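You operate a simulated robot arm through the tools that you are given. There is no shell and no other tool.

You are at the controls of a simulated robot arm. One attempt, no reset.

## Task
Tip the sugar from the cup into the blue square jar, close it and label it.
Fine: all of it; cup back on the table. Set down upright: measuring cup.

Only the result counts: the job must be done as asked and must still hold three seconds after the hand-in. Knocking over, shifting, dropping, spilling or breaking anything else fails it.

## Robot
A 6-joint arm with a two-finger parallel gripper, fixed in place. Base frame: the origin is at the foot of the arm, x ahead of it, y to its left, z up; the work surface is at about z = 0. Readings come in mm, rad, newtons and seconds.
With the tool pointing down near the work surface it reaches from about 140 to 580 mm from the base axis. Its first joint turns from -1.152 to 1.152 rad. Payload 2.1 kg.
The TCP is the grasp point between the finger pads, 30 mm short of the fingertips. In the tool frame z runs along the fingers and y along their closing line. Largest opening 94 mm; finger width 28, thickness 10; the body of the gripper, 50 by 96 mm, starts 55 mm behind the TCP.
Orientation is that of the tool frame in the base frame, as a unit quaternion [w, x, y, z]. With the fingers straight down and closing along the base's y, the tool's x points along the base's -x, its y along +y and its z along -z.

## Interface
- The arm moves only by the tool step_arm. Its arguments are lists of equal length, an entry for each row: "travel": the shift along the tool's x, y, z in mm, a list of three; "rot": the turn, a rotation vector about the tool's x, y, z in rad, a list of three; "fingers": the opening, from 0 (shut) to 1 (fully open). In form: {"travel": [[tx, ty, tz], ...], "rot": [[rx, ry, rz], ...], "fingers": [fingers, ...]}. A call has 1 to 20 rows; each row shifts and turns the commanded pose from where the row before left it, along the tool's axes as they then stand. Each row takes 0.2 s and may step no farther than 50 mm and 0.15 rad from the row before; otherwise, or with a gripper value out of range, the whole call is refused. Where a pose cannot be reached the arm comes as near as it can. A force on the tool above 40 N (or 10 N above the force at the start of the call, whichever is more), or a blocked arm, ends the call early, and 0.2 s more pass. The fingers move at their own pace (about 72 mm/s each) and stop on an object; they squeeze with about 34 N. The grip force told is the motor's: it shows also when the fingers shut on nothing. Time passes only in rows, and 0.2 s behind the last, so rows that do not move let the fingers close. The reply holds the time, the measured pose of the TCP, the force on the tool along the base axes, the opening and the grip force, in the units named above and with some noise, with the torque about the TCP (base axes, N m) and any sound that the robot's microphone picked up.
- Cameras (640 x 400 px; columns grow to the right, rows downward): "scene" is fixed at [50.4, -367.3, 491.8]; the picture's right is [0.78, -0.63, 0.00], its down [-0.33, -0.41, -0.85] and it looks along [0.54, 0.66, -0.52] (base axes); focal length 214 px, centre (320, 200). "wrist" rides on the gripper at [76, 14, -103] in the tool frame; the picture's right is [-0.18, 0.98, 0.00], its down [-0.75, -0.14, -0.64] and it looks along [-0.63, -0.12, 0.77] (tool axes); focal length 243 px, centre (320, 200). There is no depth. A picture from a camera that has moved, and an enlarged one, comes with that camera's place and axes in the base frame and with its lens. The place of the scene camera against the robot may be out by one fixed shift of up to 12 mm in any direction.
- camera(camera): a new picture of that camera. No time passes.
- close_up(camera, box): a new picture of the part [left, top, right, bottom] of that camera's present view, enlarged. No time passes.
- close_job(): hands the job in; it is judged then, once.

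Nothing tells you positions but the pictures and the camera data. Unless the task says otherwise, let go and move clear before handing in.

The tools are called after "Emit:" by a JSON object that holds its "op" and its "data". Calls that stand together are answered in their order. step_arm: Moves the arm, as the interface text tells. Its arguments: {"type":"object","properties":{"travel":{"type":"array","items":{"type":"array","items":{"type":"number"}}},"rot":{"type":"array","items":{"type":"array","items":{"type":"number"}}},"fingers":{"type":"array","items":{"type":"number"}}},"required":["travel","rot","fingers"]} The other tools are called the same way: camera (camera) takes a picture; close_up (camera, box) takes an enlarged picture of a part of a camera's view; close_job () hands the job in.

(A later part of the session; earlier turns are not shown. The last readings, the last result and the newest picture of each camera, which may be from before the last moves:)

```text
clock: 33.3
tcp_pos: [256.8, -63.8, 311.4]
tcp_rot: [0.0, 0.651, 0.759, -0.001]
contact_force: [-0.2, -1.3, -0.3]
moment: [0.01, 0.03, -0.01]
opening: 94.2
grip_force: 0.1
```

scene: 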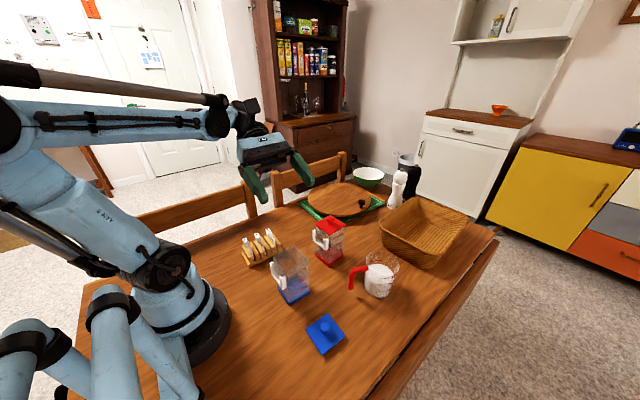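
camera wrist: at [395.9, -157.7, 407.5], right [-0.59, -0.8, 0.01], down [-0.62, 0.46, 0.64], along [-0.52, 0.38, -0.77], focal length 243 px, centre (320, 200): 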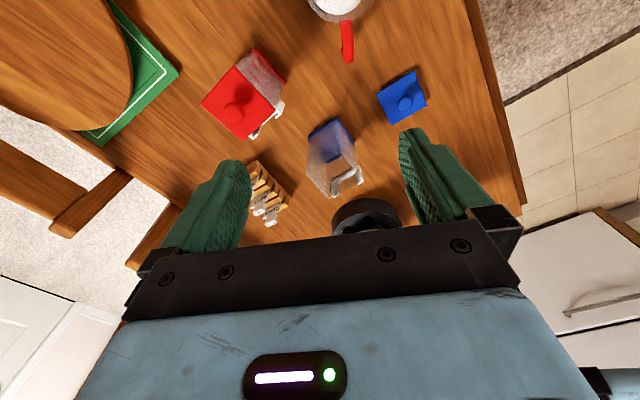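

Emit:
{"op": "step_arm", "data": {"travel": [[0, 0, 0], [-23, -17, 5], [-23, -17, 6], [0, 0, 0], [0, 0, 0], [0, 0, 0], [0, 0, 0], [0, 0, 0], [0, 0, 0], [0, 0, 0], [0, 0, 0]], "rot": [[0, 0, 0.15], [0, 0, 0], [0, 0, 0], [0, 0.15, 0], [0, 0.15, 0], [0, 0.15, 0], [0, 0.15, 0], [0, 0.15, 0], [0, 0.15, 0], [0, 0.15, 0], [0, 0, 0]], "fingers": [1, 1, 1, 1, 1, 1, 1, 1, 1, 1, 1]}}

Emit:
{"op": "step_arm", "data": {"travel": [[0, 0, 0], [0, 0, 0], [0, 0, 0], [0, 0, 0], [0, 0, 0], [0, 0, 0]], "rot": [[0, 0.15, 0], [0, 0.15, 0], [0, 0.15, 0], [0, 0.15, 0], [0, 0.15, 0], [0, 0, 0]], "fingers": [1, 1, 1, 1, 1, 1]}}

Emit:
{"op": "camera", "data": {"camera": "scene"}}

```text
clock: 35.7
tcp_pos: [304.9, -3.6, 300.4]
tcp_rot: [-0.351, 0.613, 0.612, 0.355]
contact_force: [-0.2, 0.6, 0.7]
moment: [0.01, 0.0, -0.02]
opening: 94.0
grip_force: 0.0
out of reach, approached as far as the arm can: row 8, 9, 10
```

```text
clock: 37.1
tcp_pos: [328.5, 40.9, 299.2]
tcp_rot: [0.555, -0.439, -0.441, -0.553]
contact_force: [1.1, -0.4, -0.3]
moment: [0.0, 0.0, -0.02]
opening: 93.7
grip_force: 0.2
out of reach, approached as far as the arm can: row 1, 2, 3
```

```text
taken
```

scene: 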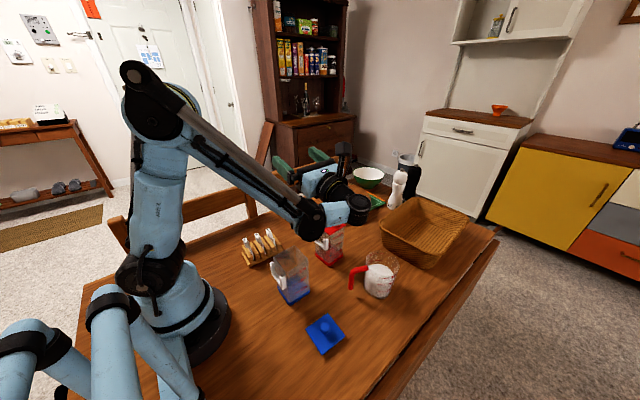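

The rehearsal shows the limit: the tool can't point more than about 25° back towards the base. A pour towards azimuth ≈115° (over +y, slightly towards the base) should stay inside that. I'll unwind and rehearse that direction.

Emit:
{"op": "step_arm", "data": {"travel": [[0, 0, 0], [0, 0, 0], [0, 0, 0], [0, 0, 0], [0, 0, 0], [0, 0, 0], [0, 0, 0], [0, 0, 0], [0, 0, 0], [0, 0, 0], [0, 0, 0], [0, 0, 0], [0, 0, 0]], "rot": [[0, -0.15, 0], [0, -0.15, 0], [0, -0.15, 0], [0, -0.15, 0], [0, -0.15, 0], [0, -0.15, 0], [0, -0.15, 0], [0, -0.15, 0], [0, -0.15, 0], [0, -0.15, 0], [0, -0.15, 0], [0, -0.15, 0], [0, 0, 0]], "fingers": [1, 1, 1, 1, 1, 1, 1, 1, 1, 1, 1, 1, 1]}}

Emit:
{"op": "step_arm", "data": {"travel": [[0, 0, 0], [0, 0, 0], [0, 0, 0], [0, 0, 0], [0, 0, 0], [0, 0, 0], [0, 0, 0], [0, 0, 0], [0, 0, 0], [0, 0, 0], [0, 0, 0], [0, 0, 0], [0, 0, 0], [0, 0, 0], [0, 0, 0], [0, 0, 0], [0, 0, 0], [0, 0, 0], [0, 0, 0], [0, 0, 0]], "rot": [[0, 0, -0.15], [0, 0, -0.15], [0, 0, -0.15], [0, 0, -0.15], [0, 0, -0.15], [0, 0, -0.15], [0, 0, -0.15], [0, 0, -0.15], [0, 0, -0.15], [0, 0, -0.15], [0, 0, -0.15], [0, 0, -0.15], [0, 0, -0.15], [0, 0, -0.15], [0, 0, -0.15], [0, 0, -0.15], [0, 0, -0.15], [0, 0, -0.15], [0, 0, -0.15], [0, 0, -0.15]], "fingers": [1, 1, 1, 1, 1, 1, 1, 1, 1, 1, 1, 1, 1, 1, 1, 1, 1, 1, 1, 1]}}

Emit:
{"op": "step_arm", "data": {"travel": [[0, 0, 0], [0, 0, 0], [0, 0, 0], [0, 0, 0], [0, 0, 0]], "rot": [[0, 0, -0.15], [0, 0, -0.15], [0, 0, -0.15], [0, 0, -0.127], [0, 0, 0]], "fingers": [1, 1, 1, 1, 1]}}

```text
clock: 39.9
tcp_pos: [326.9, 41.3, 300.5]
tcp_rot: [0.002, 0.706, 0.708, 0.0]
contact_force: [0.4, -0.1, 0.6]
moment: [0.0, 0.01, -0.01]
opening: 94.1
grip_force: 0.2
```

```text
clock: 44.1
tcp_pos: [329.5, 41.1, 298.8]
tcp_rot: [0.0, -0.658, 0.753, -0.001]
contact_force: [-0.3, 0.6, -0.1]
moment: [-0.01, -0.01, 0.01]
opening: 94.1
grip_force: 0.1
```

```text
clock: 45.3
tcp_pos: [327.3, 40.5, 299.5]
tcp_rot: [0.001, 0.844, -0.536, 0.001]
contact_force: [-0.3, -0.5, -0.1]
moment: [-0.02, -0.01, 0.02]
opening: 94.0
grip_force: 0.0
```

Emit:
{"op": "step_arm", "data": {"travel": [[31.9, 27.6, 11.9], [31.9, 27.6, 11.9], [31.9, 27.6, 11.9], [31.9, 27.6, 11.9], [32, 27.7, 11.9], [0, 0, 0], [0, 0, 0], [0, 0, 0]], "rot": [[0, 0, 0], [0, 0, 0], [0, 0, 0], [0, 0, 0], [0, 0, 0], [0, -0.15, 0], [0, -0.112, 0], [0, 0, 0]], "fingers": [1, 1, 1, 1, 1, 1, 1, 1]}}

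Emit:
{"op": "step_arm", "data": {"travel": [[2.1, 0, -0.6], [-0.3, 0, 0], [-2.9, 0, -0.1], [-5.1, 0, -1.0], [-7.3, 0, -2.6], [-8.7, 0, -4.6], [-9.4, 0, -7.0], [-9.4, 0, -9.5], [-8.6, 0, -11.8], [-7.3, 0, -14.0], [0, 0, 0]], "rot": [[0, 0.15, 0], [0, 0.15, 0], [0, 0.15, 0], [0, 0.15, 0], [0, 0.15, 0], [0, 0.15, 0], [0, 0.15, 0], [0, 0.15, 0], [0, 0.15, 0], [0, 0.15, 0], [0, 0, 0]], "fingers": [1, 1, 1, 1, 1, 1, 1, 1, 1, 1, 1]}}

Emit:
{"op": "step_arm", "data": {"travel": [[-5.4, 0, -15.6], [-3.1, 0, -16.5], [-0.6, 0, -16.8], [1.9, 0, -16.2], [4.1, 0, -15.0], [0, 0, 0]], "rot": [[0, 0.15, 0], [0, 0.15, 0], [0, 0.15, 0], [0, 0.15, 0], [0, 0.15, 0], [0, 0, 0]], "fingers": [1, 1, 1, 1, 1, 1]}}

Emit:
{"op": "camera", "data": {"camera": "scene"}}

Emit:
{"op": "camera", "data": {"camera": "wrist"}}

```text
clock: 47.1
tcp_pos: [271.2, -162.4, 241.2]
tcp_rot: [-0.07, 0.837, -0.532, -0.11]
contact_force: [-0.4, -0.2, 0.5]
moment: [0.0, 0.0, -0.03]
opening: 94.0
grip_force: 0.1
```

```text
clock: 49.5
tcp_pos: [237.6, -90.5, 240.2]
tcp_rot: [0.312, 0.686, -0.438, 0.49]
contact_force: [-0.3, 0.0, 0.2]
moment: [0.02, -0.02, -0.01]
opening: 94.1
grip_force: 0.0
```

```text
clock: 50.9
tcp_pos: [207.9, -7.2, 292.9]
tcp_rot: [0.45, 0.459, -0.292, 0.708]
contact_force: [-0.8, -0.9, -0.1]
moment: [0.02, 0.01, -0.01]
opening: 93.9
grip_force: 0.1
out of reach, approached as far as the arm can: row 4, 5
```

```text
taken
```

scene: 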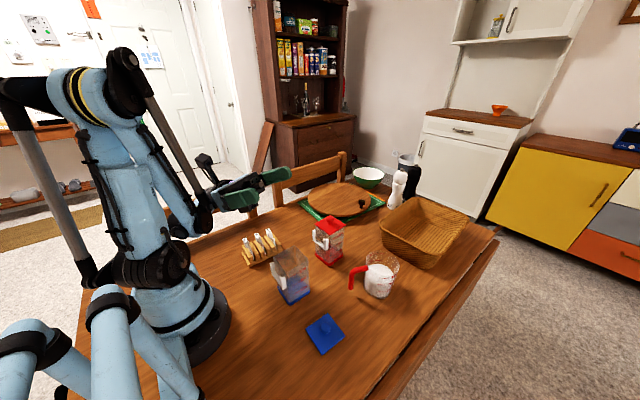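

```text
taken
camera wrist: at [142.8, 98.0, 319.6], right [-0.86, -0.48, -0.17], down [0.01, 0.31, -0.95], along [0.51, -0.82, -0.27], focal length 243 px, centre (320, 200)
```

wrist: 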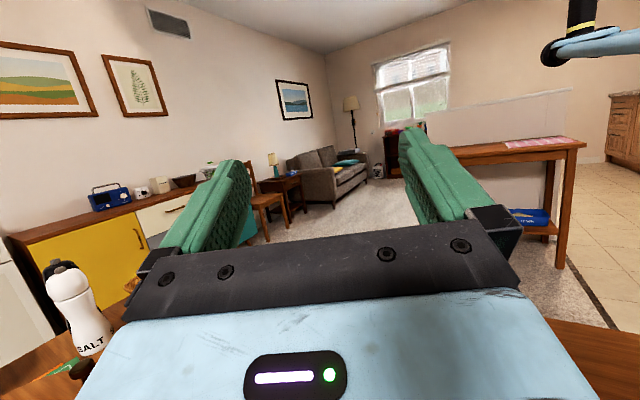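

The tilt direction works: joints allow about 97° of tool tilt at pour height, and more if I raise the hand. So I'll grip the handle leaning about 25°, which gives 120–130° of cup tilt. Now I'll unwind to vertical.

Emit:
{"op": "step_arm", "data": {"travel": [[0, 0, 0], [0, 0, 0], [0, 0, 0], [0, 0, 0], [0, 0, 0], [0, 0, 0], [0, 0, 0], [0, 0, 0], [0, 0, 0], [0, 0, 0], [0, 0, 0], [0, 0, 0], [0, 0, 0], [0, 0, 0]], "rot": [[0, -0.15, 0], [0, -0.15, 0], [0, -0.15, 0], [0, -0.15, 0], [0, -0.15, 0], [0, -0.15, 0], [0, -0.15, 0], [0, -0.15, 0], [0, -0.15, 0], [0, -0.15, 0], [0, -0.15, 0], [0, -0.15, 0], [0, -0.15, 0], [0, 0, 0]], "fingers": [1, 1, 1, 1, 1, 1, 1, 1, 1, 1, 1, 1, 1, 1]}}

```text
clock: 53.9
tcp_pos: [214.8, -15.9, 292.7]
tcp_rot: [0.009, 0.844, -0.537, 0.015]
contact_force: [0.5, -0.4, -0.2]
moment: [0.0, 0.02, -0.04]
opening: 94.0
grip_force: 0.0
out of reach, approached as far as the arm can: row 2
```

Emit:
{"op": "step_arm", "data": {"travel": [[0, 0, 0], [0, 0, 0], [0, 0, 0], [0, 0, 0], [0, 0, 0], [0, 0, 0], [0, 0, 0], [0, 0, 0], [0, 0, 0], [0, 0, 0], [0, 0, 0], [0, 0, 0], [0, 0, 0], [0, 0, 0], [0, 0, 0], [0, 0, 0], [0, 0, 0], [0, 0, 0]], "rot": [[0, -0.035, 0], [0, 0, 0.15], [0, 0, 0.15], [0, 0, 0.15], [0, 0, 0.15], [0, 0, 0.15], [0, 0, 0.15], [0, 0, 0.15], [0, 0, 0.15], [0, 0, 0.15], [0, 0, 0.15], [0, 0, 0.15], [0, 0, 0.15], [0, 0, 0.15], [0, 0, 0.15], [0, 0, 0.15], [0, 0, 0.15], [0, 0, 0.043]], "fingers": [1, 1, 1, 1, 1, 1, 1, 1, 1, 1, 1, 1, 1, 1, 1, 1, 1, 1]}}

Emit:
{"op": "step_arm", "data": {"travel": [[-32.6, -19.5, 11], [-32.6, -19.5, 11], [-32.6, -19.5, 10], [-32.6, -19.5, 10], [0, 0, 0]], "rot": [[0, 0, 0], [0, 0, 0], [0, 0, 0], [0, 0, 0], [0, 0, 0]], "fingers": [1, 1, 1, 1, 1]}}

Emit:
{"op": "camera", "data": {"camera": "wrist"}}

```text
clock: 57.7
tcp_pos: [215.2, -14.6, 292.2]
tcp_rot: [0.001, 0.216, 0.976, -0.001]
contact_force: [-0.3, 0.2, -0.2]
moment: [0.0, -0.04, 0.04]
opening: 94.0
grip_force: 0.1
```

```text
clock: 58.9
tcp_pos: [301.7, -141.9, 249.9]
tcp_rot: [0.002, 0.216, 0.976, -0.001]
contact_force: [1.1, 0.0, 0.7]
moment: [-0.01, -0.02, 0.02]
opening: 93.9
grip_force: 0.3
```

```text
taken
camera wrist: at [238.2, -95.7, 351.5], right [0.58, 0.82, 0.0], down [0.62, -0.44, 0.64], along [0.52, -0.37, -0.76], focal length 243 px, centre (320, 200)
```

wrist: 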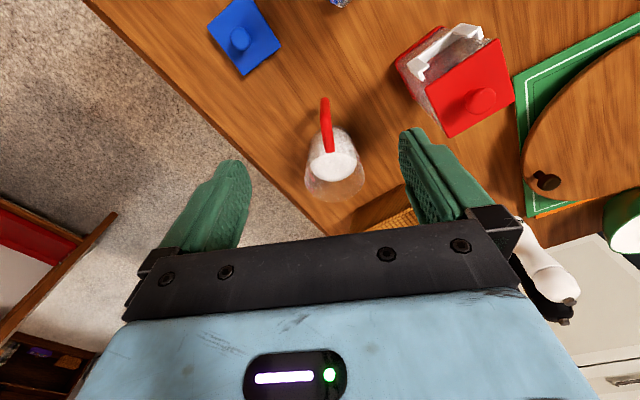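

Emit:
{"op": "close_up", "data": {"camera": "wrist", "box": [285, 85, 385, 215]}}

Emit:
{"op": "step_arm", "data": {"travel": [[-20, 0, -20], [-20, 0, -20], [-20, 0, -20], [0, 0, 0]], "rot": [[0, 0, 0], [0, 0, 0], [0, 0, 0], [0, 0, 0]], "fingers": [1, 1, 1, 1]}}

Emit:
{"op": "camera", "data": {"camera": "wrist"}}

Emit:
{"op": "close_up", "data": {"camera": "wrist", "box": [285, 40, 385, 170]}}

```text
3.08 times, centred on (335, 150) of wrist
camera zoom: at [238.2, -95.7, 351.5], right [0.58, 0.82, 0.0], down [0.62, -0.44, 0.64], along [0.52, -0.37, -0.76], focal length 746 px, centre (274, 354)
```

zoom: 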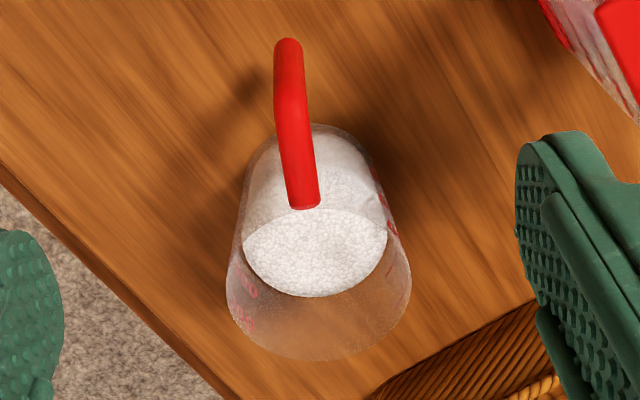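

```text
clock: 59.9
tcp_pos: [357.4, -165.0, 310.7]
tcp_rot: [0.001, 0.215, 0.977, -0.002]
contact_force: [-0.7, -0.1, -0.6]
moment: [-0.05, 0.0, 0.01]
opening: 94.0
grip_force: 0.1
```

```text
taken
camera wrist: at [293.1, -119.5, 412.4], right [0.58, 0.82, 0.0], down [0.62, -0.44, 0.64], along [0.52, -0.37, -0.76], focal length 243 px, centre (320, 200)
```

wrist: 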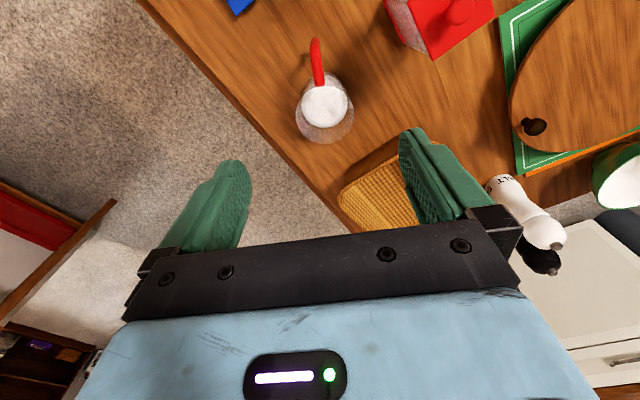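

```text
3.08 times, centred on (335, 105) of wrist
camera zoom: at [293.1, -119.5, 412.4], right [0.58, 0.82, 0.0], down [0.62, -0.44, 0.64], along [0.52, -0.37, -0.76], focal length 746 px, centre (274, 492)
```

zoom: 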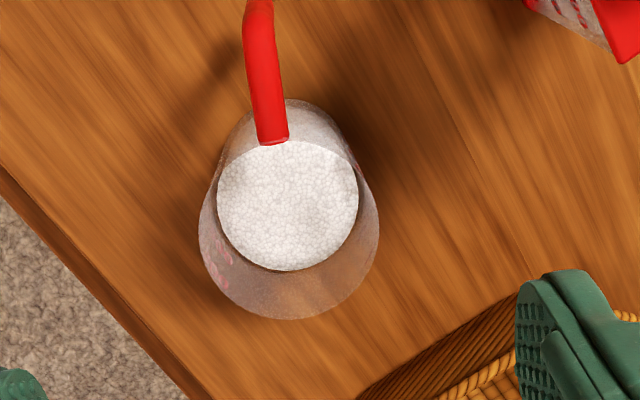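

Emit:
{"op": "close_up", "data": {"camera": "wrist", "box": [290, 25, 350, 105]}}

Emit:
{"op": "close_up", "data": {"camera": "scene", "box": [340, 250, 400, 310]}}

```text
5.00 times, centred on (320, 65) of wrist
camera zoom: at [293.1, -119.5, 412.4], right [0.58, 0.82, 0.0], down [0.62, -0.44, 0.64], along [0.52, -0.37, -0.76], focal length 1213 px, centre (320, 875)
```

zoom: 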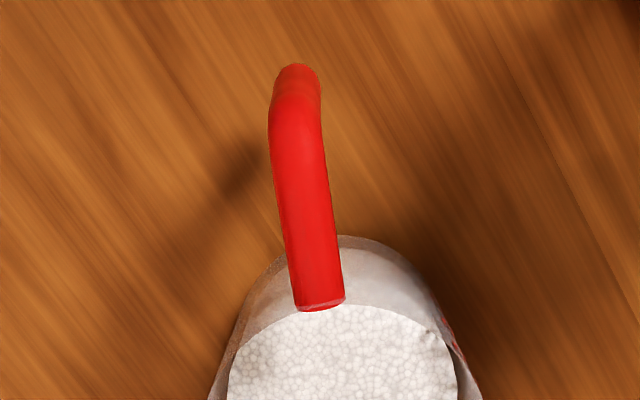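

```text
6.67 times, centred on (370, 280) of scene
camera zoom: at [50.5, -367.3, 491.8], right [0.78, -0.63, 0.0], down [-0.33, -0.41, -0.85], along [0.54, 0.66, -0.52], focal length 1430 px, centre (-13, -333)
```

zoom: 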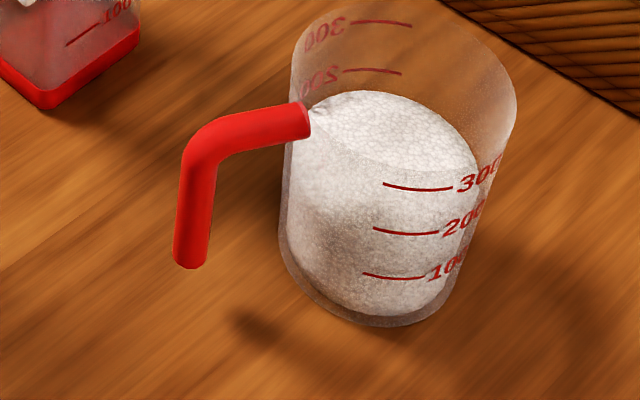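

The handle bar is about 12.5 mm thick, centred near (328.6, -151), with the handle plane at azimuth ≈153°. I'll move behind and above it with a 20° lean and check the alignment before advancing.

Emit:
{"op": "step_arm", "data": {"travel": [[22, 0.5, 20], [22, 0.6, 20], [22.2, 0.6, 19.4], [0, 0, 0], [0, 0, 0], [0, 0, 0], [0, 0, 0]], "rot": [[0, 0, 0], [0, 0, 0], [0, 0, 0], [0, 0, 0.035], [0, -0.15, 0], [0, -0.15, 0], [0, -0.049, 0]], "fingers": [1, 1, 1, 1, 1, 1, 1]}}

Emit:
{"op": "camera", "data": {"camera": "wrist"}}

Emit:
{"op": "camera", "data": {"camera": "scene"}}

```text
clock: 61.5
tcp_pos: [296.8, -135.7, 251.0]
tcp_rot: [0.171, 0.228, 0.958, -0.042]
contact_force: [0.5, 0.4, -0.2]
moment: [-0.02, 0.0, 0.03]
opening: 93.9
grip_force: 0.0
```

```text
taken
camera wrist: at [207.2, -74.8, 320.3], right [0.6, 0.8, 0.06], down [0.37, -0.34, 0.86], along [0.71, -0.49, -0.5], focal length 243 px, centre (320, 200)
```

wrist: 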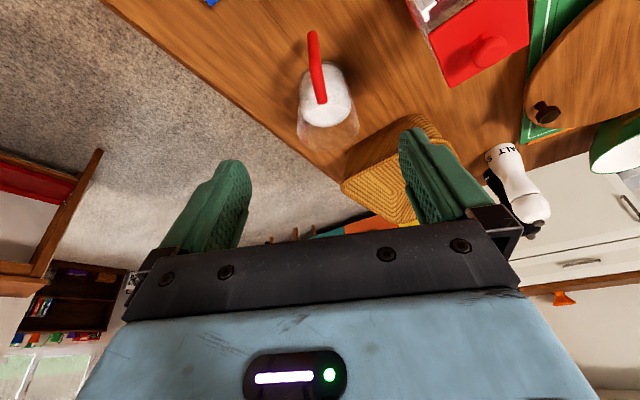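

```text
taken
```

scene: 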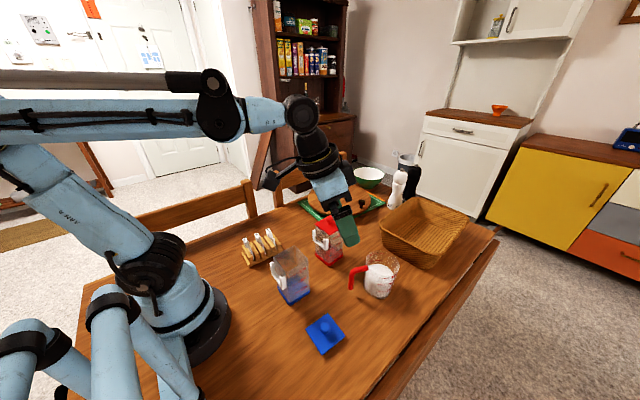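

Emit:
{"op": "close_up", "data": {"camera": "wrist", "box": [280, 20, 370, 150]}}

```text
3.08 times, centred on (325, 85) of wrist
camera zoom: at [207.2, -74.8, 320.3], right [0.6, 0.8, 0.06], down [0.37, -0.34, 0.86], along [0.71, -0.49, -0.5], focal length 746 px, centre (305, 554)
```

zoom: 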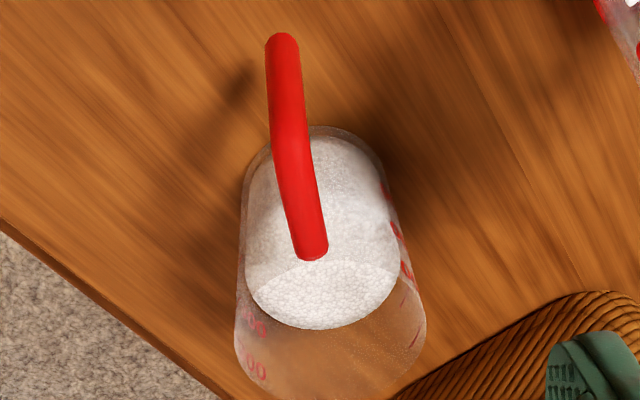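

Alignment across the fingers is within about 0.5 mm. I'll apply a small yaw correction and advance to 50 mm short of the grip, then look again.

Emit:
{"op": "step_arm", "data": {"travel": [[8, 0.3, 0], [8, 0, 30], [7.7, 0, 30], [0, 0, 30], [0, 0, 26], [0, 0, 0]], "rot": [[0, 0, -0.025], [0, 0, 0], [0, 0, 0], [0, 0, 0], [0, 0, 0], [0, 0, 0]], "fingers": [1, 1, 1, 1, 1, 1]}}

Emit:
{"op": "camera", "data": {"camera": "wrist"}}

Emit:
{"op": "close_up", "data": {"camera": "scene", "box": [250, 190, 420, 320]}}

```text
clock: 62.9
tcp_pos: [310.5, -144.1, 133.3]
tcp_rot: [0.17, 0.215, 0.961, -0.044]
contact_force: [-0.3, -0.4, 0.1]
moment: [-0.01, 0.01, 0.01]
opening: 93.8
grip_force: 0.1
```

```text
taken
camera wrist: at [220.8, -84.4, 203.6], right [0.58, 0.81, 0.05], down [0.38, -0.33, 0.86], along [0.72, -0.48, -0.5], focal length 243 px, centre (320, 200)
```

wrist: 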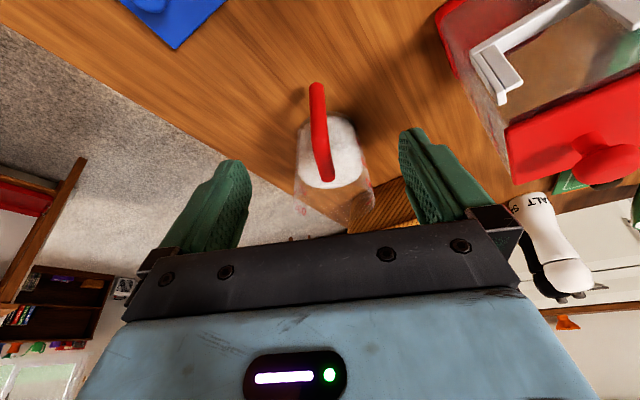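

```text
3.08 times, centred on (335, 255) of scene
camera zoom: at [50.4, -367.3, 491.8], right [0.78, -0.63, 0.0], down [-0.33, -0.41, -0.85], along [0.54, 0.66, -0.52], focal length 660 px, centre (274, 31)
```

zoom: 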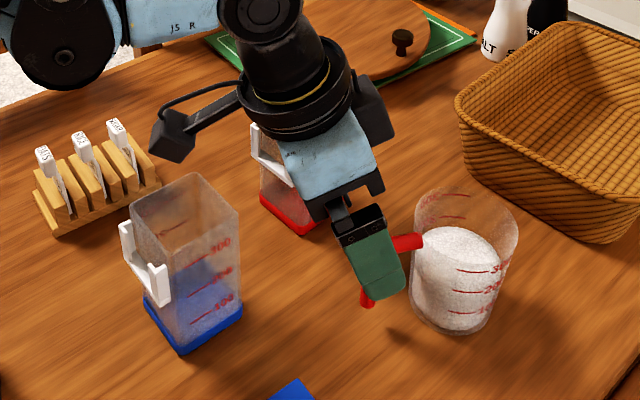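

Emit:
{"op": "close_up", "data": {"camera": "wrist", "box": [280, 70, 380, 200]}}

```text
3.08 times, centred on (330, 135) of wrist
camera zoom: at [220.8, -84.4, 203.6], right [0.58, 0.81, 0.05], down [0.38, -0.33, 0.86], along [0.72, -0.48, -0.5], focal length 746 px, centre (289, 400)
```

zoom: 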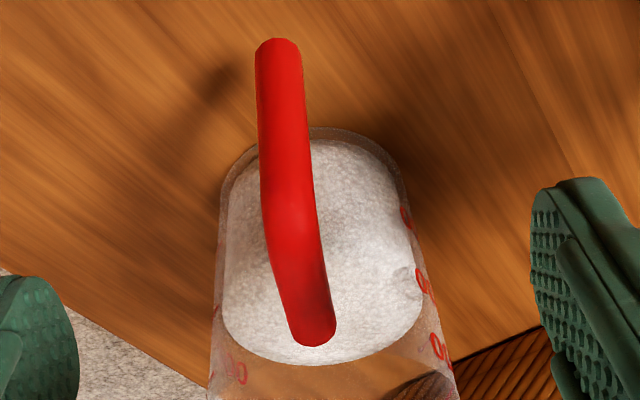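

Emit:
{"op": "step_arm", "data": {"travel": [[-0.2, 0.5, 20], [-0.2, 0, 20], [0, 0, 10.5], [0, 0, 0]], "rot": [[0, 0, 0], [0, 0, 0], [0, 0, 0], [0, 0, 0]], "fingers": [1, 1, 1, 1]}}

Emit:
{"op": "camera", "data": {"camera": "wrist"}}

Emit:
{"op": "close_up", "data": {"camera": "scene", "box": [260, 210, 410, 320]}}

```text
clock: 63.9
tcp_pos: [328.1, -152.9, 87.7]
tcp_rot: [0.17, 0.216, 0.96, -0.044]
contact_force: [-0.2, 0.6, 0.6]
moment: [0.0, 0.0, -0.02]
opening: 93.9
grip_force: 0.1
```

```text
taken
camera wrist: at [237.9, -92.5, 156.8], right [0.58, 0.81, 0.05], down [0.38, -0.33, 0.86], along [0.72, -0.48, -0.5], focal length 243 px, centre (320, 200)
```

wrist: 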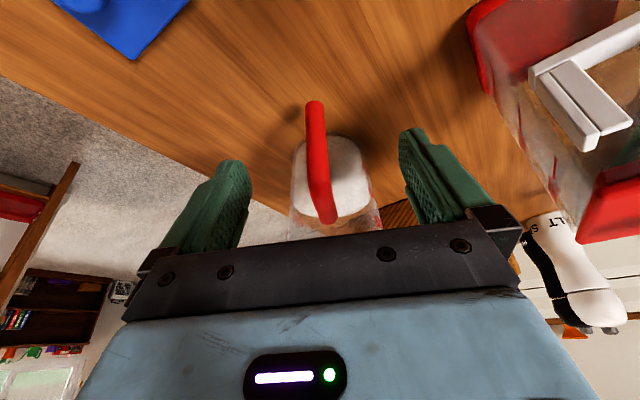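

```text
3.64 times, centred on (335, 265) of scene
camera zoom: at [50.4, -367.3, 491.8], right [0.78, -0.63, 0.0], down [-0.33, -0.41, -0.85], along [0.54, 0.66, -0.52], focal length 780 px, centre (266, -36)
```

zoom: 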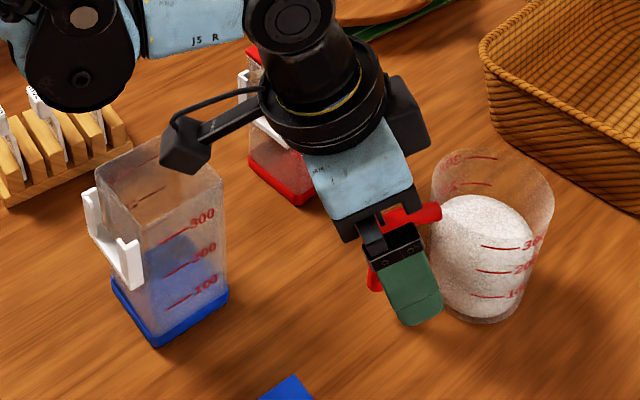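

The handle is centred between the fingers and the camera is clear of the jar. Closing on the handle now.

Emit:
{"op": "step_arm", "data": {"travel": [[0, 0, 0], [0, 0, 0], [0, 0, 0], [0, 0, 0], [0, 0, 0], [0, 0, 0]], "rot": [[0, 0, 0], [0, 0, 0], [0, 0, 0], [0, 0, 0], [0, 0, 0], [0, 0, 0]], "fingers": [0.7, 0.45, 0.25, 0.1, 0.05, 0.05]}}

Emit:
{"op": "camera", "data": {"camera": "wrist"}}

Emit:
{"op": "close_up", "data": {"camera": "scene", "box": [260, 210, 410, 320]}}

```text
clock: 65.3
tcp_pos: [327.3, -153.4, 87.8]
tcp_rot: [0.17, 0.216, 0.96, -0.044]
contact_force: [-2.1, 1.1, 5.5]
moment: [0.11, -0.32, 0.03]
opening: 12.6
grip_force: 34.2
```

```text
taken
camera wrist: at [238.0, -92.5, 157.1], right [0.58, 0.81, 0.05], down [0.38, -0.33, 0.86], along [0.72, -0.48, -0.5], focal length 243 px, centre (320, 200)
```

wrist: 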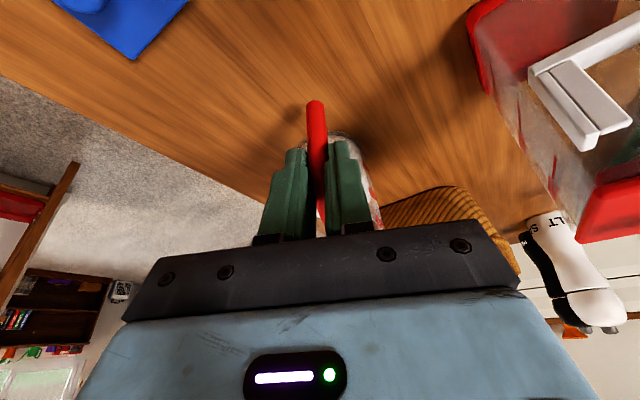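

```text
3.64 times, centred on (335, 265) of scene
camera zoom: at [50.4, -367.3, 491.8], right [0.78, -0.63, 0.0], down [-0.33, -0.41, -0.85], along [0.54, 0.66, -0.52], focal length 780 px, centre (266, -36)
```

zoom: 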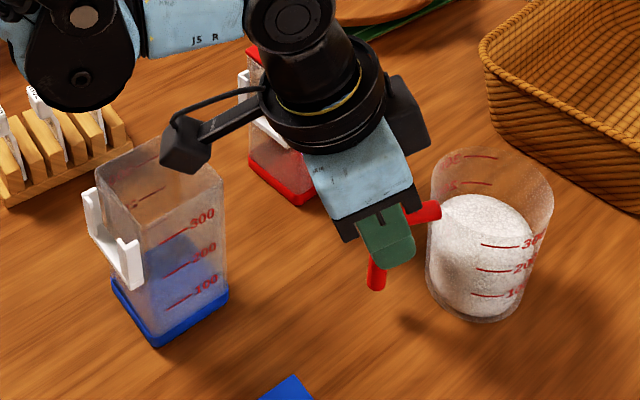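

Gripped at 12.6 mm. I'll lift a few millimetres straight up and check the load and whether the cup stays upright.

Emit:
{"op": "step_arm", "data": {"travel": [[0.7, 0, -1.9], [0.7, 0, -1.9], [0.7, 0, -1.9], [0, 0, 0]], "rot": [[0, 0, 0], [0, 0, 0], [0, 0, 0], [0, 0, 0]], "fingers": [0.03, 0.03, 0.03, 0.03]}}

Emit:
{"op": "close_up", "data": {"camera": "scene", "box": [260, 210, 410, 320]}}

```text
clock: 66.3
tcp_pos: [324.6, -150.8, 92.0]
tcp_rot: [0.169, 0.216, 0.961, -0.045]
contact_force: [-0.6, 0.1, -2.2]
moment: [0.06, 0.13, 0.01]
opening: 12.4
grip_force: 33.3
```

```text
3.64 times, centred on (335, 265) of scene
camera zoom: at [50.4, -367.3, 491.8], right [0.78, -0.63, 0.0], down [-0.33, -0.41, -0.85], along [0.54, 0.66, -0.52], focal length 780 px, centre (266, -36)
```

zoom: 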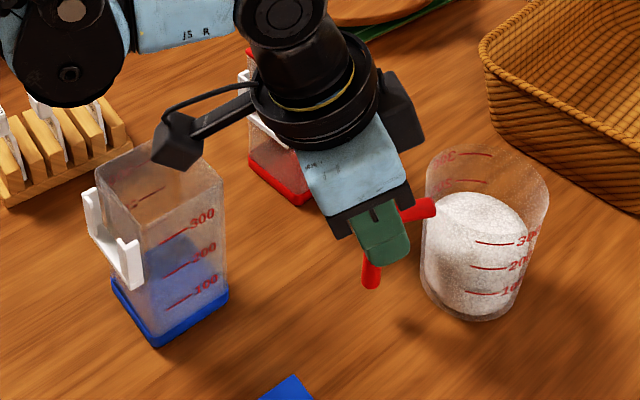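

The load is only about 2 N with about 0.15 N·m of moment, and the cup hangs upright with no slip. Next I'll raise it well above the jars.

Emit:
{"op": "step_arm", "data": {"travel": [[-3.4, 0, -9.4], [-5.1, 0, -14.1], [-6.8, 0, -18.8], [-6.8, 0, -18.8], [-6.8, 0, -18.8], [0, 0, 0]], "rot": [[0, 0, 0], [0, 0, 0], [0, 0, 0], [0, 0, 0], [0, 0, 0], [0, 0, 0]], "fingers": [0.03, 0.03, 0.03, 0.03, 0.03, 0.03]}}

Emit:
{"op": "camera", "data": {"camera": "scene"}}

Emit:
{"op": "camera", "data": {"camera": "wrist"}}

```text
clock: 67.7
tcp_pos: [324.7, -149.3, 176.5]
tcp_rot: [0.17, 0.216, 0.96, -0.044]
contact_force: [-0.1, 0.2, -1.8]
moment: [0.04, 0.13, 0.01]
opening: 12.7
grip_force: 33.7
```

```text
taken
```

scene: 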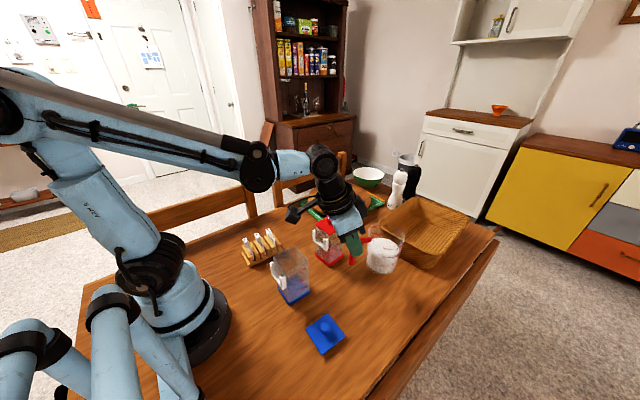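

```text
taken
camera wrist: at [234.2, -89.9, 246.1], right [0.58, 0.81, 0.05], down [0.38, -0.33, 0.86], along [0.72, -0.48, -0.5], focal length 243 px, centre (320, 200)
```

wrist: 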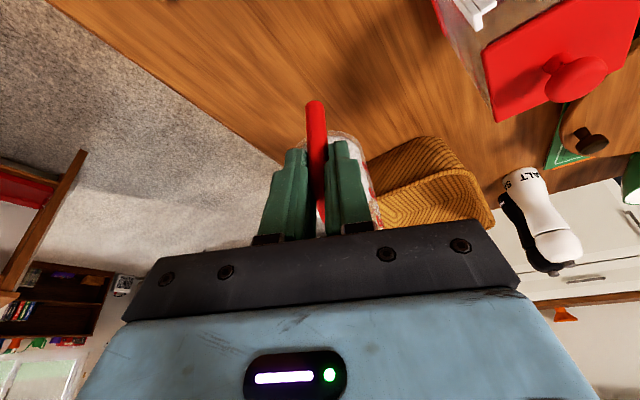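

Emit:
{"op": "step_arm", "data": {"travel": [[-6.84, 0, -18.8], [-6.84, 0, -18.8], [-6.84, 0, -18.8], [-6.84, 0, -18.8], [-6.84, 0, -18.8], [0, 0, 0]], "rot": [[0, 0, 0], [0, 0, 0], [0, 0, 0], [0, 0, 0], [0, 0, 0], [0, 0, 0]], "fingers": [0.03, 0.03, 0.03, 0.03, 0.03, 0.03]}}

Emit:
{"op": "step_arm", "data": {"travel": [[0, 0, 0], [0, 0, 0], [0, 0, 0], [0, 0, 0], [0, 0, 0], [0, 0, 0], [0, 0, 0], [0, 0, 0], [0, 0, 0]], "rot": [[-0.0257, 0, -0.0705], [-0.0513, 0, -0.1409], [-0.0513, 0, -0.1409], [-0.0513, 0, -0.1409], [-0.0513, 0, -0.1409], [-0.0513, 0, -0.1409], [-0.0513, 0, -0.1409], [-0.0513, 0, -0.1409], [0, 0, 0]], "fingers": [0.03, 0.03, 0.03, 0.03, 0.03, 0.03, 0.03, 0.03, 0.03]}}

Emit:
{"op": "camera", "data": {"camera": "scene"}}

```text
clock: 69.1
tcp_pos: [324.6, -148.0, 275.9]
tcp_rot: [0.169, 0.216, 0.96, -0.045]
contact_force: [0.2, 0.5, -2.8]
moment: [0.06, 0.15, -0.02]
opening: 12.4
grip_force: 33.8
```

```text
clock: 71.1
tcp_pos: [324.3, -148.1, 275.9]
tcp_rot: [0.161, -0.33, 0.928, 0.053]
contact_force: [0.1, 0.3, -3.4]
moment: [-0.1, 0.15, 0.04]
opening: 12.6
grip_force: 33.8
```

```text
taken
```

scene: 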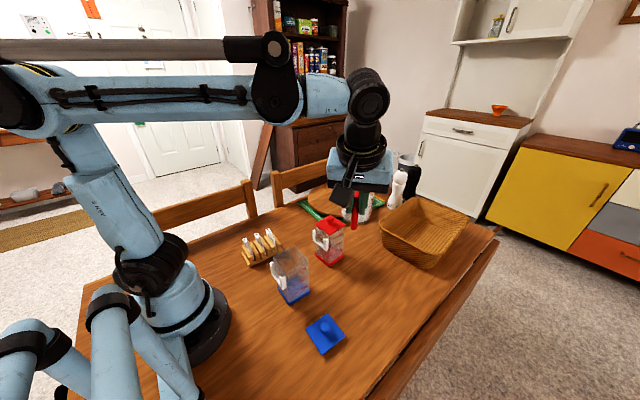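

Emit:
{"op": "step_arm", "data": {"travel": [[0, 0, 0], [0, 0, 0], [0, 0, 0], [0, 0, 0], [0, 0, 0], [0, 0, 0], [0, 0, 0], [0, 0, 0], [0, 0, 0], [0, 0, 0]], "rot": [[-0.0513, 0, -0.1409], [-0.0513, 0, -0.1409], [-0.0513, 0, -0.1409], [-0.0513, 0, -0.1409], [-0.0513, 0, -0.1409], [-0.0513, 0, -0.1409], [-0.0513, 0, -0.1409], [-0.0513, 0, -0.1409], [-0.0438, 0, -0.1203], [0, 0, 0]], "fingers": [0.03, 0.03, 0.03, 0.03, 0.03, 0.03, 0.03, 0.03, 0.03, 0.03]}}

Emit:
{"op": "camera", "data": {"camera": "scene"}}

Emit:
{"op": "camera", "data": {"camera": "wrist"}}

```text
clock: 73.3
tcp_pos: [324.0, -149.5, 275.7]
tcp_rot: [-0.088, 0.831, -0.529, -0.145]
contact_force: [0.0, -0.3, -2.5]
moment: [-0.16, -0.04, -0.01]
opening: 12.9
grip_force: 34.0
```

```text
taken
```

scene: 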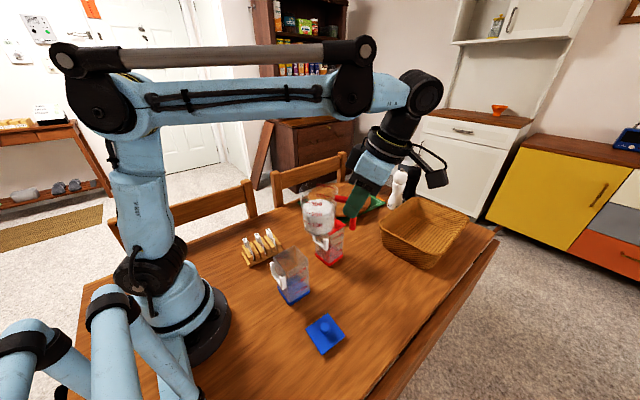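

```text
taken
camera wrist: at [357.2, -250.2, 347.2], right [-0.96, -0.26, 0.07], down [-0.08, 0.51, 0.86], along [-0.26, 0.82, -0.51], focal length 243 px, centre (320, 200)
```

wrist: 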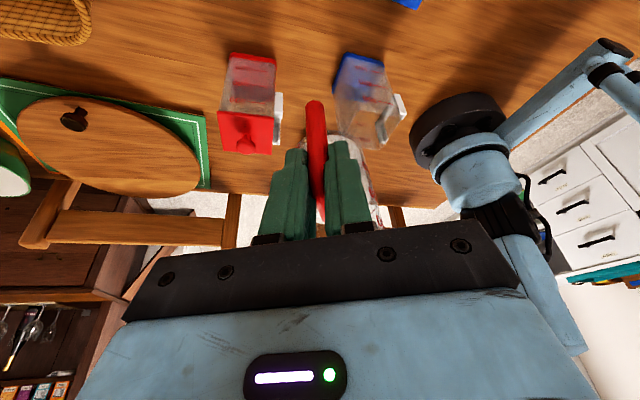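

Emit:
{"op": "close_up", "data": {"camera": "wrist", "box": [250, 80, 420, 240]}}

Emit:
{"op": "close_up", "data": {"camera": "scene", "box": [260, 150, 400, 270]}}

```text
2.50 times, centred on (335, 160) of wrist
camera zoom: at [357.2, -250.2, 347.2], right [-0.96, -0.26, 0.07], down [-0.08, 0.51, 0.86], along [-0.26, 0.82, -0.51], focal length 606 px, centre (282, 300)
```

zoom: 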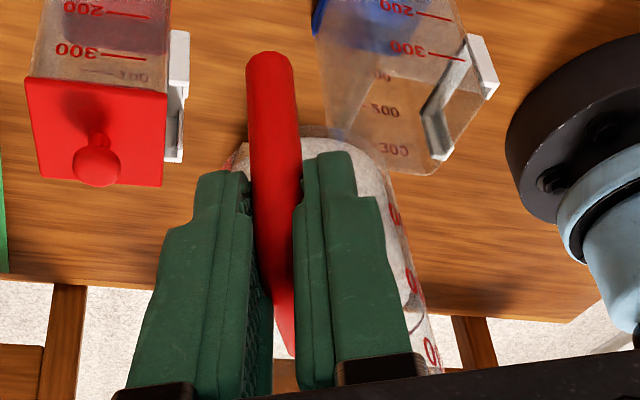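

```text
3.33 times, centred on (330, 210) of scene
camera zoom: at [50.5, -367.3, 491.8], right [0.78, -0.63, 0.0], down [-0.33, -0.41, -0.85], along [0.54, 0.66, -0.52], focal length 715 px, centre (287, 167)
```

zoom: 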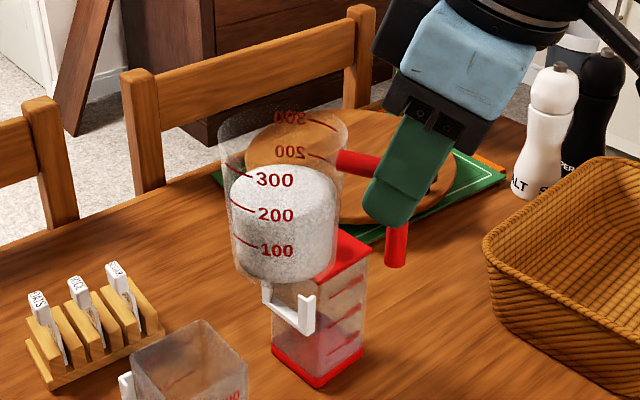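

The cup is level, turned to pour towards azimuth 115°, and held firmly. I'll bring it alongside and above the open jar, keeping it upright.

Emit:
{"op": "step_arm", "data": {"travel": [[1.9, 18.3, 8.6], [1.9, 18.3, 8.7], [2, 18.4, 8.7], [0, 0, 0]], "rot": [[0, 0, 0], [0, 0, 0], [0, 0, 0], [0, 0, 0]], "fingers": [0.03, 0.03, 0.03, 0.03]}}

Emit:
{"op": "camera", "data": {"camera": "wrist"}}

Emit:
{"op": "close_up", "data": {"camera": "scene", "box": [220, 160, 380, 310]}}

```text
clock: 74.3
tcp_pos: [273.3, -168.4, 250.2]
tcp_rot: [-0.088, 0.83, -0.531, -0.145]
contact_force: [0.0, 0.1, -1.3]
moment: [-0.13, -0.06, -0.01]
opening: 12.5
grip_force: 34.4
```

```text
taken
camera wrist: at [305.2, -270.7, 320.9], right [-0.96, -0.26, 0.07], down [-0.08, 0.51, 0.86], along [-0.26, 0.82, -0.51], focal length 243 px, centre (320, 200)
```

wrist: 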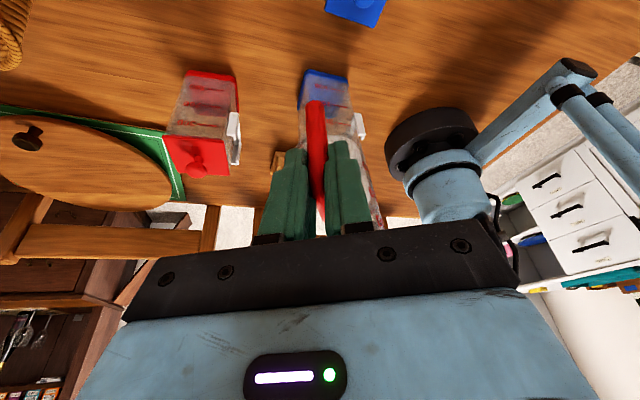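

```text
2.67 times, centred on (300, 235) of scene
camera zoom: at [50.4, -367.3, 491.8], right [0.78, -0.63, 0.0], down [-0.33, -0.41, -0.85], along [0.54, 0.66, -0.52], focal length 572 px, centre (373, 107)
```

zoom: 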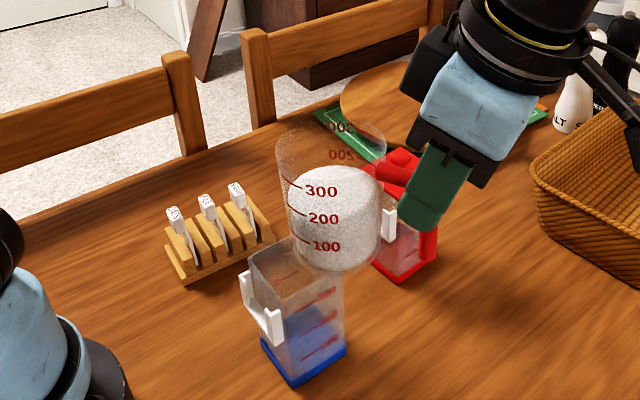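

The lip is where I expected relative to the jar. I'll tip the cup to 40°, where nothing should flow yet, and check.

Emit:
{"op": "step_arm", "data": {"travel": [[1.2, 0, -0.4], [-1.2, 0, 0.2], [-3.6, 0, 0.2], [-6.1, 0, -0.6], [-5.0, 0, -1.3], [0, 0, 0]], "rot": [[0, 0.15, 0], [0, 0.15, 0], [0, 0.15, 0], [0, 0.15, 0], [0, 0.0977, 0], [0, 0, 0]], "fingers": [0.03, 0.03, 0.03, 0.03, 0.03, 0.03]}}

Emit:
{"op": "close_up", "data": {"camera": "scene", "box": [220, 160, 380, 310]}}

Emit:
{"op": "camera", "data": {"camera": "wrist"}}

```text
clock: 75.7
tcp_pos: [266.9, -156.9, 249.7]
tcp_rot: [0.099, 0.83, -0.528, 0.149]
contact_force: [-0.3, -0.1, -2.0]
moment: [-0.04, 0.0, 0.04]
opening: 12.5
grip_force: 35.1
```

```text
2.67 times, centred on (300, 235) of scene
camera zoom: at [50.4, -367.3, 491.8], right [0.78, -0.63, 0.0], down [-0.33, -0.41, -0.85], along [0.54, 0.66, -0.52], focal length 572 px, centre (373, 107)
```

zoom: 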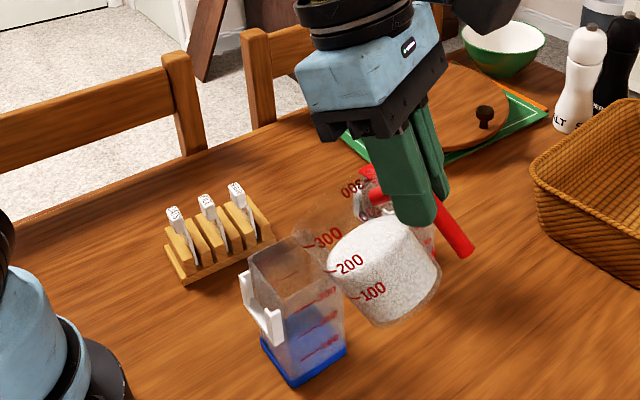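

```text
taken
camera wrist: at [269.9, -192.6, 372.7], right [-0.96, -0.26, -0.06], down [-0.26, 0.9, 0.34], along [-0.03, 0.34, -0.94], focal length 243 px, centre (320, 200)
```

wrist: 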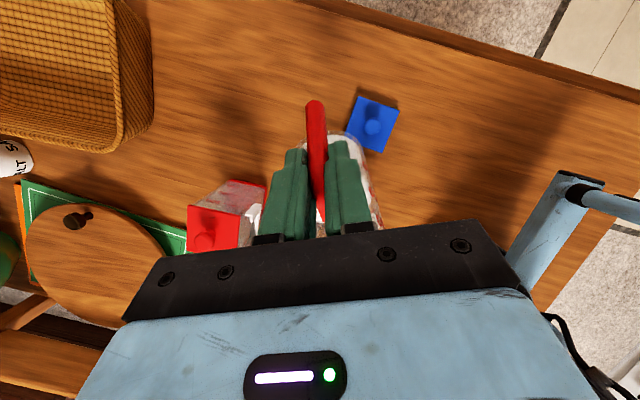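

Emit:
{"op": "close_up", "data": {"camera": "scene", "box": [260, 200, 345, 290]}}

```text
4.44 times, centred on (302, 245) of scene
camera zoom: at [50.4, -367.3, 491.8], right [0.78, -0.63, 0.0], down [-0.33, -0.41, -0.85], along [0.54, 0.66, -0.52], focal length 953 px, centre (398, 0)
```

zoom: 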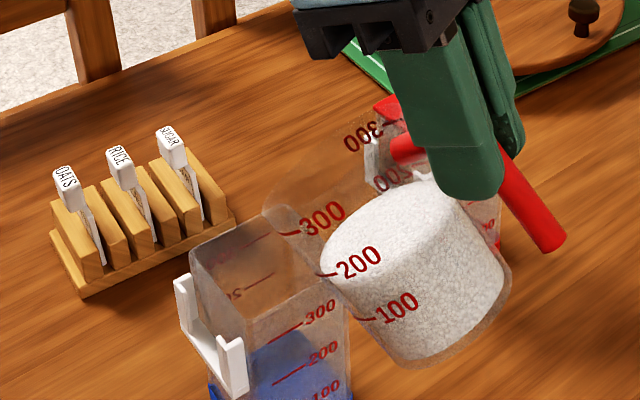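

Everything is consistent: the lip sits above the jar opening and nothing is flowing yet. I'll tilt on slowly to about 54° and look again.

Emit:
{"op": "step_arm", "data": {"travel": [[-3.49, 0, 0.86], [-3.76, 0, 0.58], [-3.98, 0, 0.3], [-4.16, 0, 0.02], [-3.3, 0, -2.02], [0, 0, 0]], "rot": [[0, 0.05, 0], [0, 0.05, 0], [0, 0.05, 0], [0, 0.05, 0], [0, 0.05, 0], [0, 0, 0]], "fingers": [0.03, 0.03, 0.03, 0.03, 0.03, 0.03]}}

Emit:
{"op": "close_up", "data": {"camera": "scene", "box": [250, 200, 350, 310]}}

```text
clock: 77.1
tcp_pos: [259.1, -140.3, 241.2]
tcp_rot: [0.164, 0.805, -0.512, 0.25]
contact_force: [0.2, 0.7, -2.3]
moment: [-0.01, 0.01, 0.01]
opening: 12.7
grip_force: 34.0
```

```text
3.64 times, centred on (300, 255) of scene
camera zoom: at [50.4, -367.3, 491.8], right [0.78, -0.63, 0.0], down [-0.33, -0.41, -0.85], along [0.54, 0.66, -0.52], focal length 780 px, centre (393, 0)
```

zoom: 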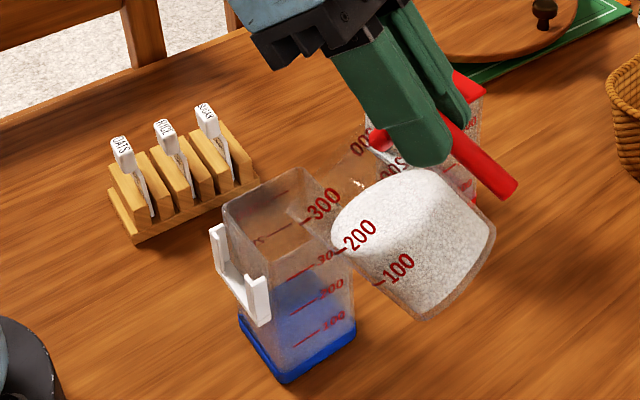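

A few grains are starting to move inside the cup and the lip is over the opening. I'll keep tilting slowly.

Emit:
{"op": "step_arm", "data": {"travel": [[-3.36, 0, -2.29], [-3.38, 0, -2.56], [0, 0, 0], [0, 0, 0]], "rot": [[0, 0.05, 0], [0, 0.05, 0], [0, 0, 0], [0, 0, 0]], "fingers": [0.03, 0.03, 0.03, 0.03]}}

Emit:
{"op": "close_up", "data": {"camera": "scene", "box": [250, 200, 350, 310]}}

```text
clock: 78.1
tcp_pos: [255.3, -130.9, 242.6]
tcp_rot: [0.189, 0.791, -0.504, 0.29]
contact_force: [0.6, 0.3, -2.1]
moment: [0.0, 0.05, -0.01]
opening: 12.7
grip_force: 34.0
```

```text
3.64 times, centred on (300, 255) of scene
camera zoom: at [50.4, -367.3, 491.8], right [0.78, -0.63, 0.0], down [-0.33, -0.41, -0.85], along [0.54, 0.66, -0.52], focal length 780 px, centre (393, 0)
```

zoom: 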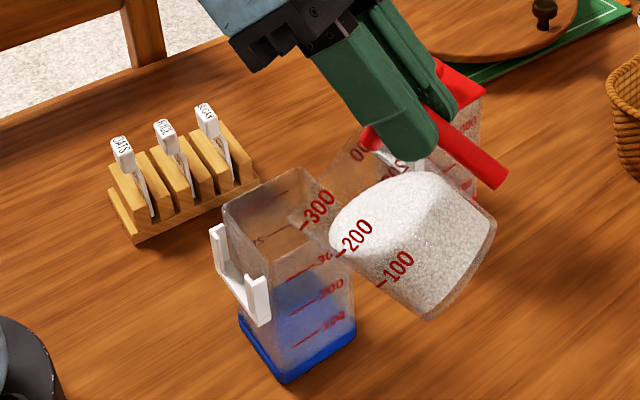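

Emit:
{"op": "step_arm", "data": {"travel": [[-3.38, 0, -2.84], [0, 0, 0], [-3.35, 0, -3.12], [0, 0, 0], [0, 0, 0]], "rot": [[0, 0.05, 0], [0, 0, 0], [0, 0.05, 0], [0, 0, 0], [0, 0, 0]], "fingers": [0.03, 0.03, 0.03, 0.03, 0.03]}}

Emit:
{"op": "close_up", "data": {"camera": "scene", "box": [250, 200, 350, 310]}}

```text
clock: 79.3
tcp_pos: [251.9, -124.0, 243.0]
tcp_rot: [0.213, 0.777, -0.493, 0.329]
contact_force: [0.4, -1.0, -2.0]
moment: [0.03, 0.01, 0.01]
opening: 12.8
grip_force: 33.9
```

```text
3.64 times, centred on (300, 255) of scene
camera zoom: at [50.4, -367.3, 491.8], right [0.78, -0.63, 0.0], down [-0.33, -0.41, -0.85], along [0.54, 0.66, -0.52], focal length 780 px, centre (393, 0)
```

zoom: 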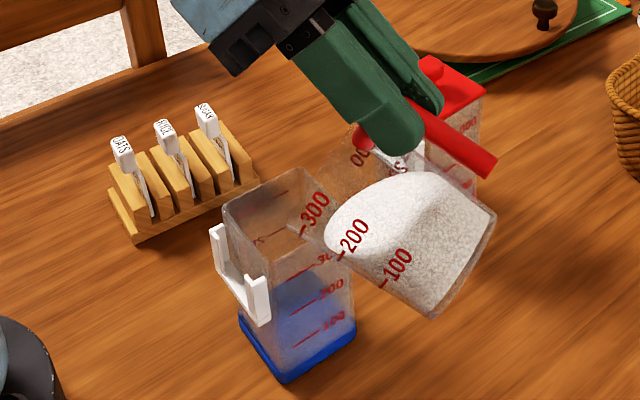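

Emit:
{"op": "step_arm", "data": {"travel": [[-3.3, 0, -3.39], [0, 0, 0], [-3.2, 0, -3.64], [0, 0, 0], [0, 0, 0]], "rot": [[0, 0.05, 0], [0, 0, 0], [0, 0.05, 0], [0, 0, 0], [0, 0, 0]], "fingers": [0.03, 0.03, 0.03, 0.03, 0.03]}}

Emit:
{"op": "close_up", "data": {"camera": "scene", "box": [250, 200, 350, 310]}}

```text
clock: 80.5
tcp_pos: [247.7, -114.7, 242.2]
tcp_rot: [0.238, 0.759, -0.482, 0.368]
contact_force: [0.6, -0.1, -1.9]
moment: [0.1, 0.05, 0.01]
opening: 12.7
grip_force: 34.0
```

```text
3.64 times, centred on (300, 255) of scene
camera zoom: at [50.4, -367.3, 491.8], right [0.78, -0.63, 0.0], down [-0.33, -0.41, -0.85], along [0.54, 0.66, -0.52], focal length 780 px, centre (393, 0)
```

zoom: 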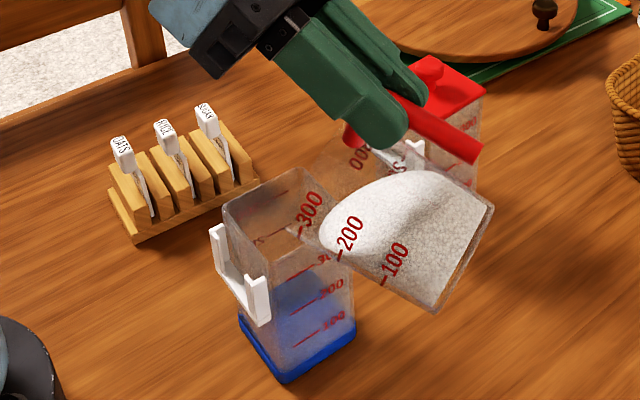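

Emit:
{"op": "step_arm", "data": {"travel": [[-3.15, 0, -3.96], [0, 0, 0], [-2.91, 0, -4.07], [0, 0, 0], [0, 0, 0]], "rot": [[0, 0.05, 0], [0, 0, 0], [0, 0.05, 0], [0, 0, 0], [0, 0, 0]], "fingers": [0.03, 0.03, 0.03, 0.03, 0.03]}}

Emit:
{"op": "close_up", "data": {"camera": "scene", "box": [250, 200, 350, 310]}}

```text
clock: 81.7
tcp_pos: [244.6, -107.0, 241.5]
tcp_rot: [0.262, 0.74, -0.469, 0.405]
contact_force: [-0.7, 0.4, -3.0]
moment: [0.05, 0.02, 0.03]
opening: 12.5
grip_force: 34.1
```

```text
3.64 times, centred on (300, 255) of scene
camera zoom: at [50.4, -367.3, 491.8], right [0.78, -0.63, 0.0], down [-0.33, -0.41, -0.85], along [0.54, 0.66, -0.52], focal length 780 px, centre (393, 0)
```

zoom: 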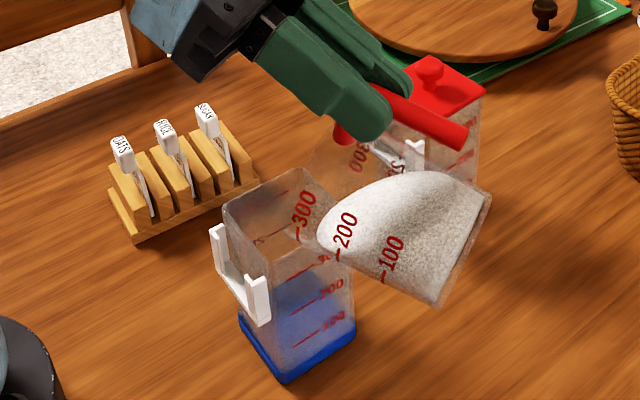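

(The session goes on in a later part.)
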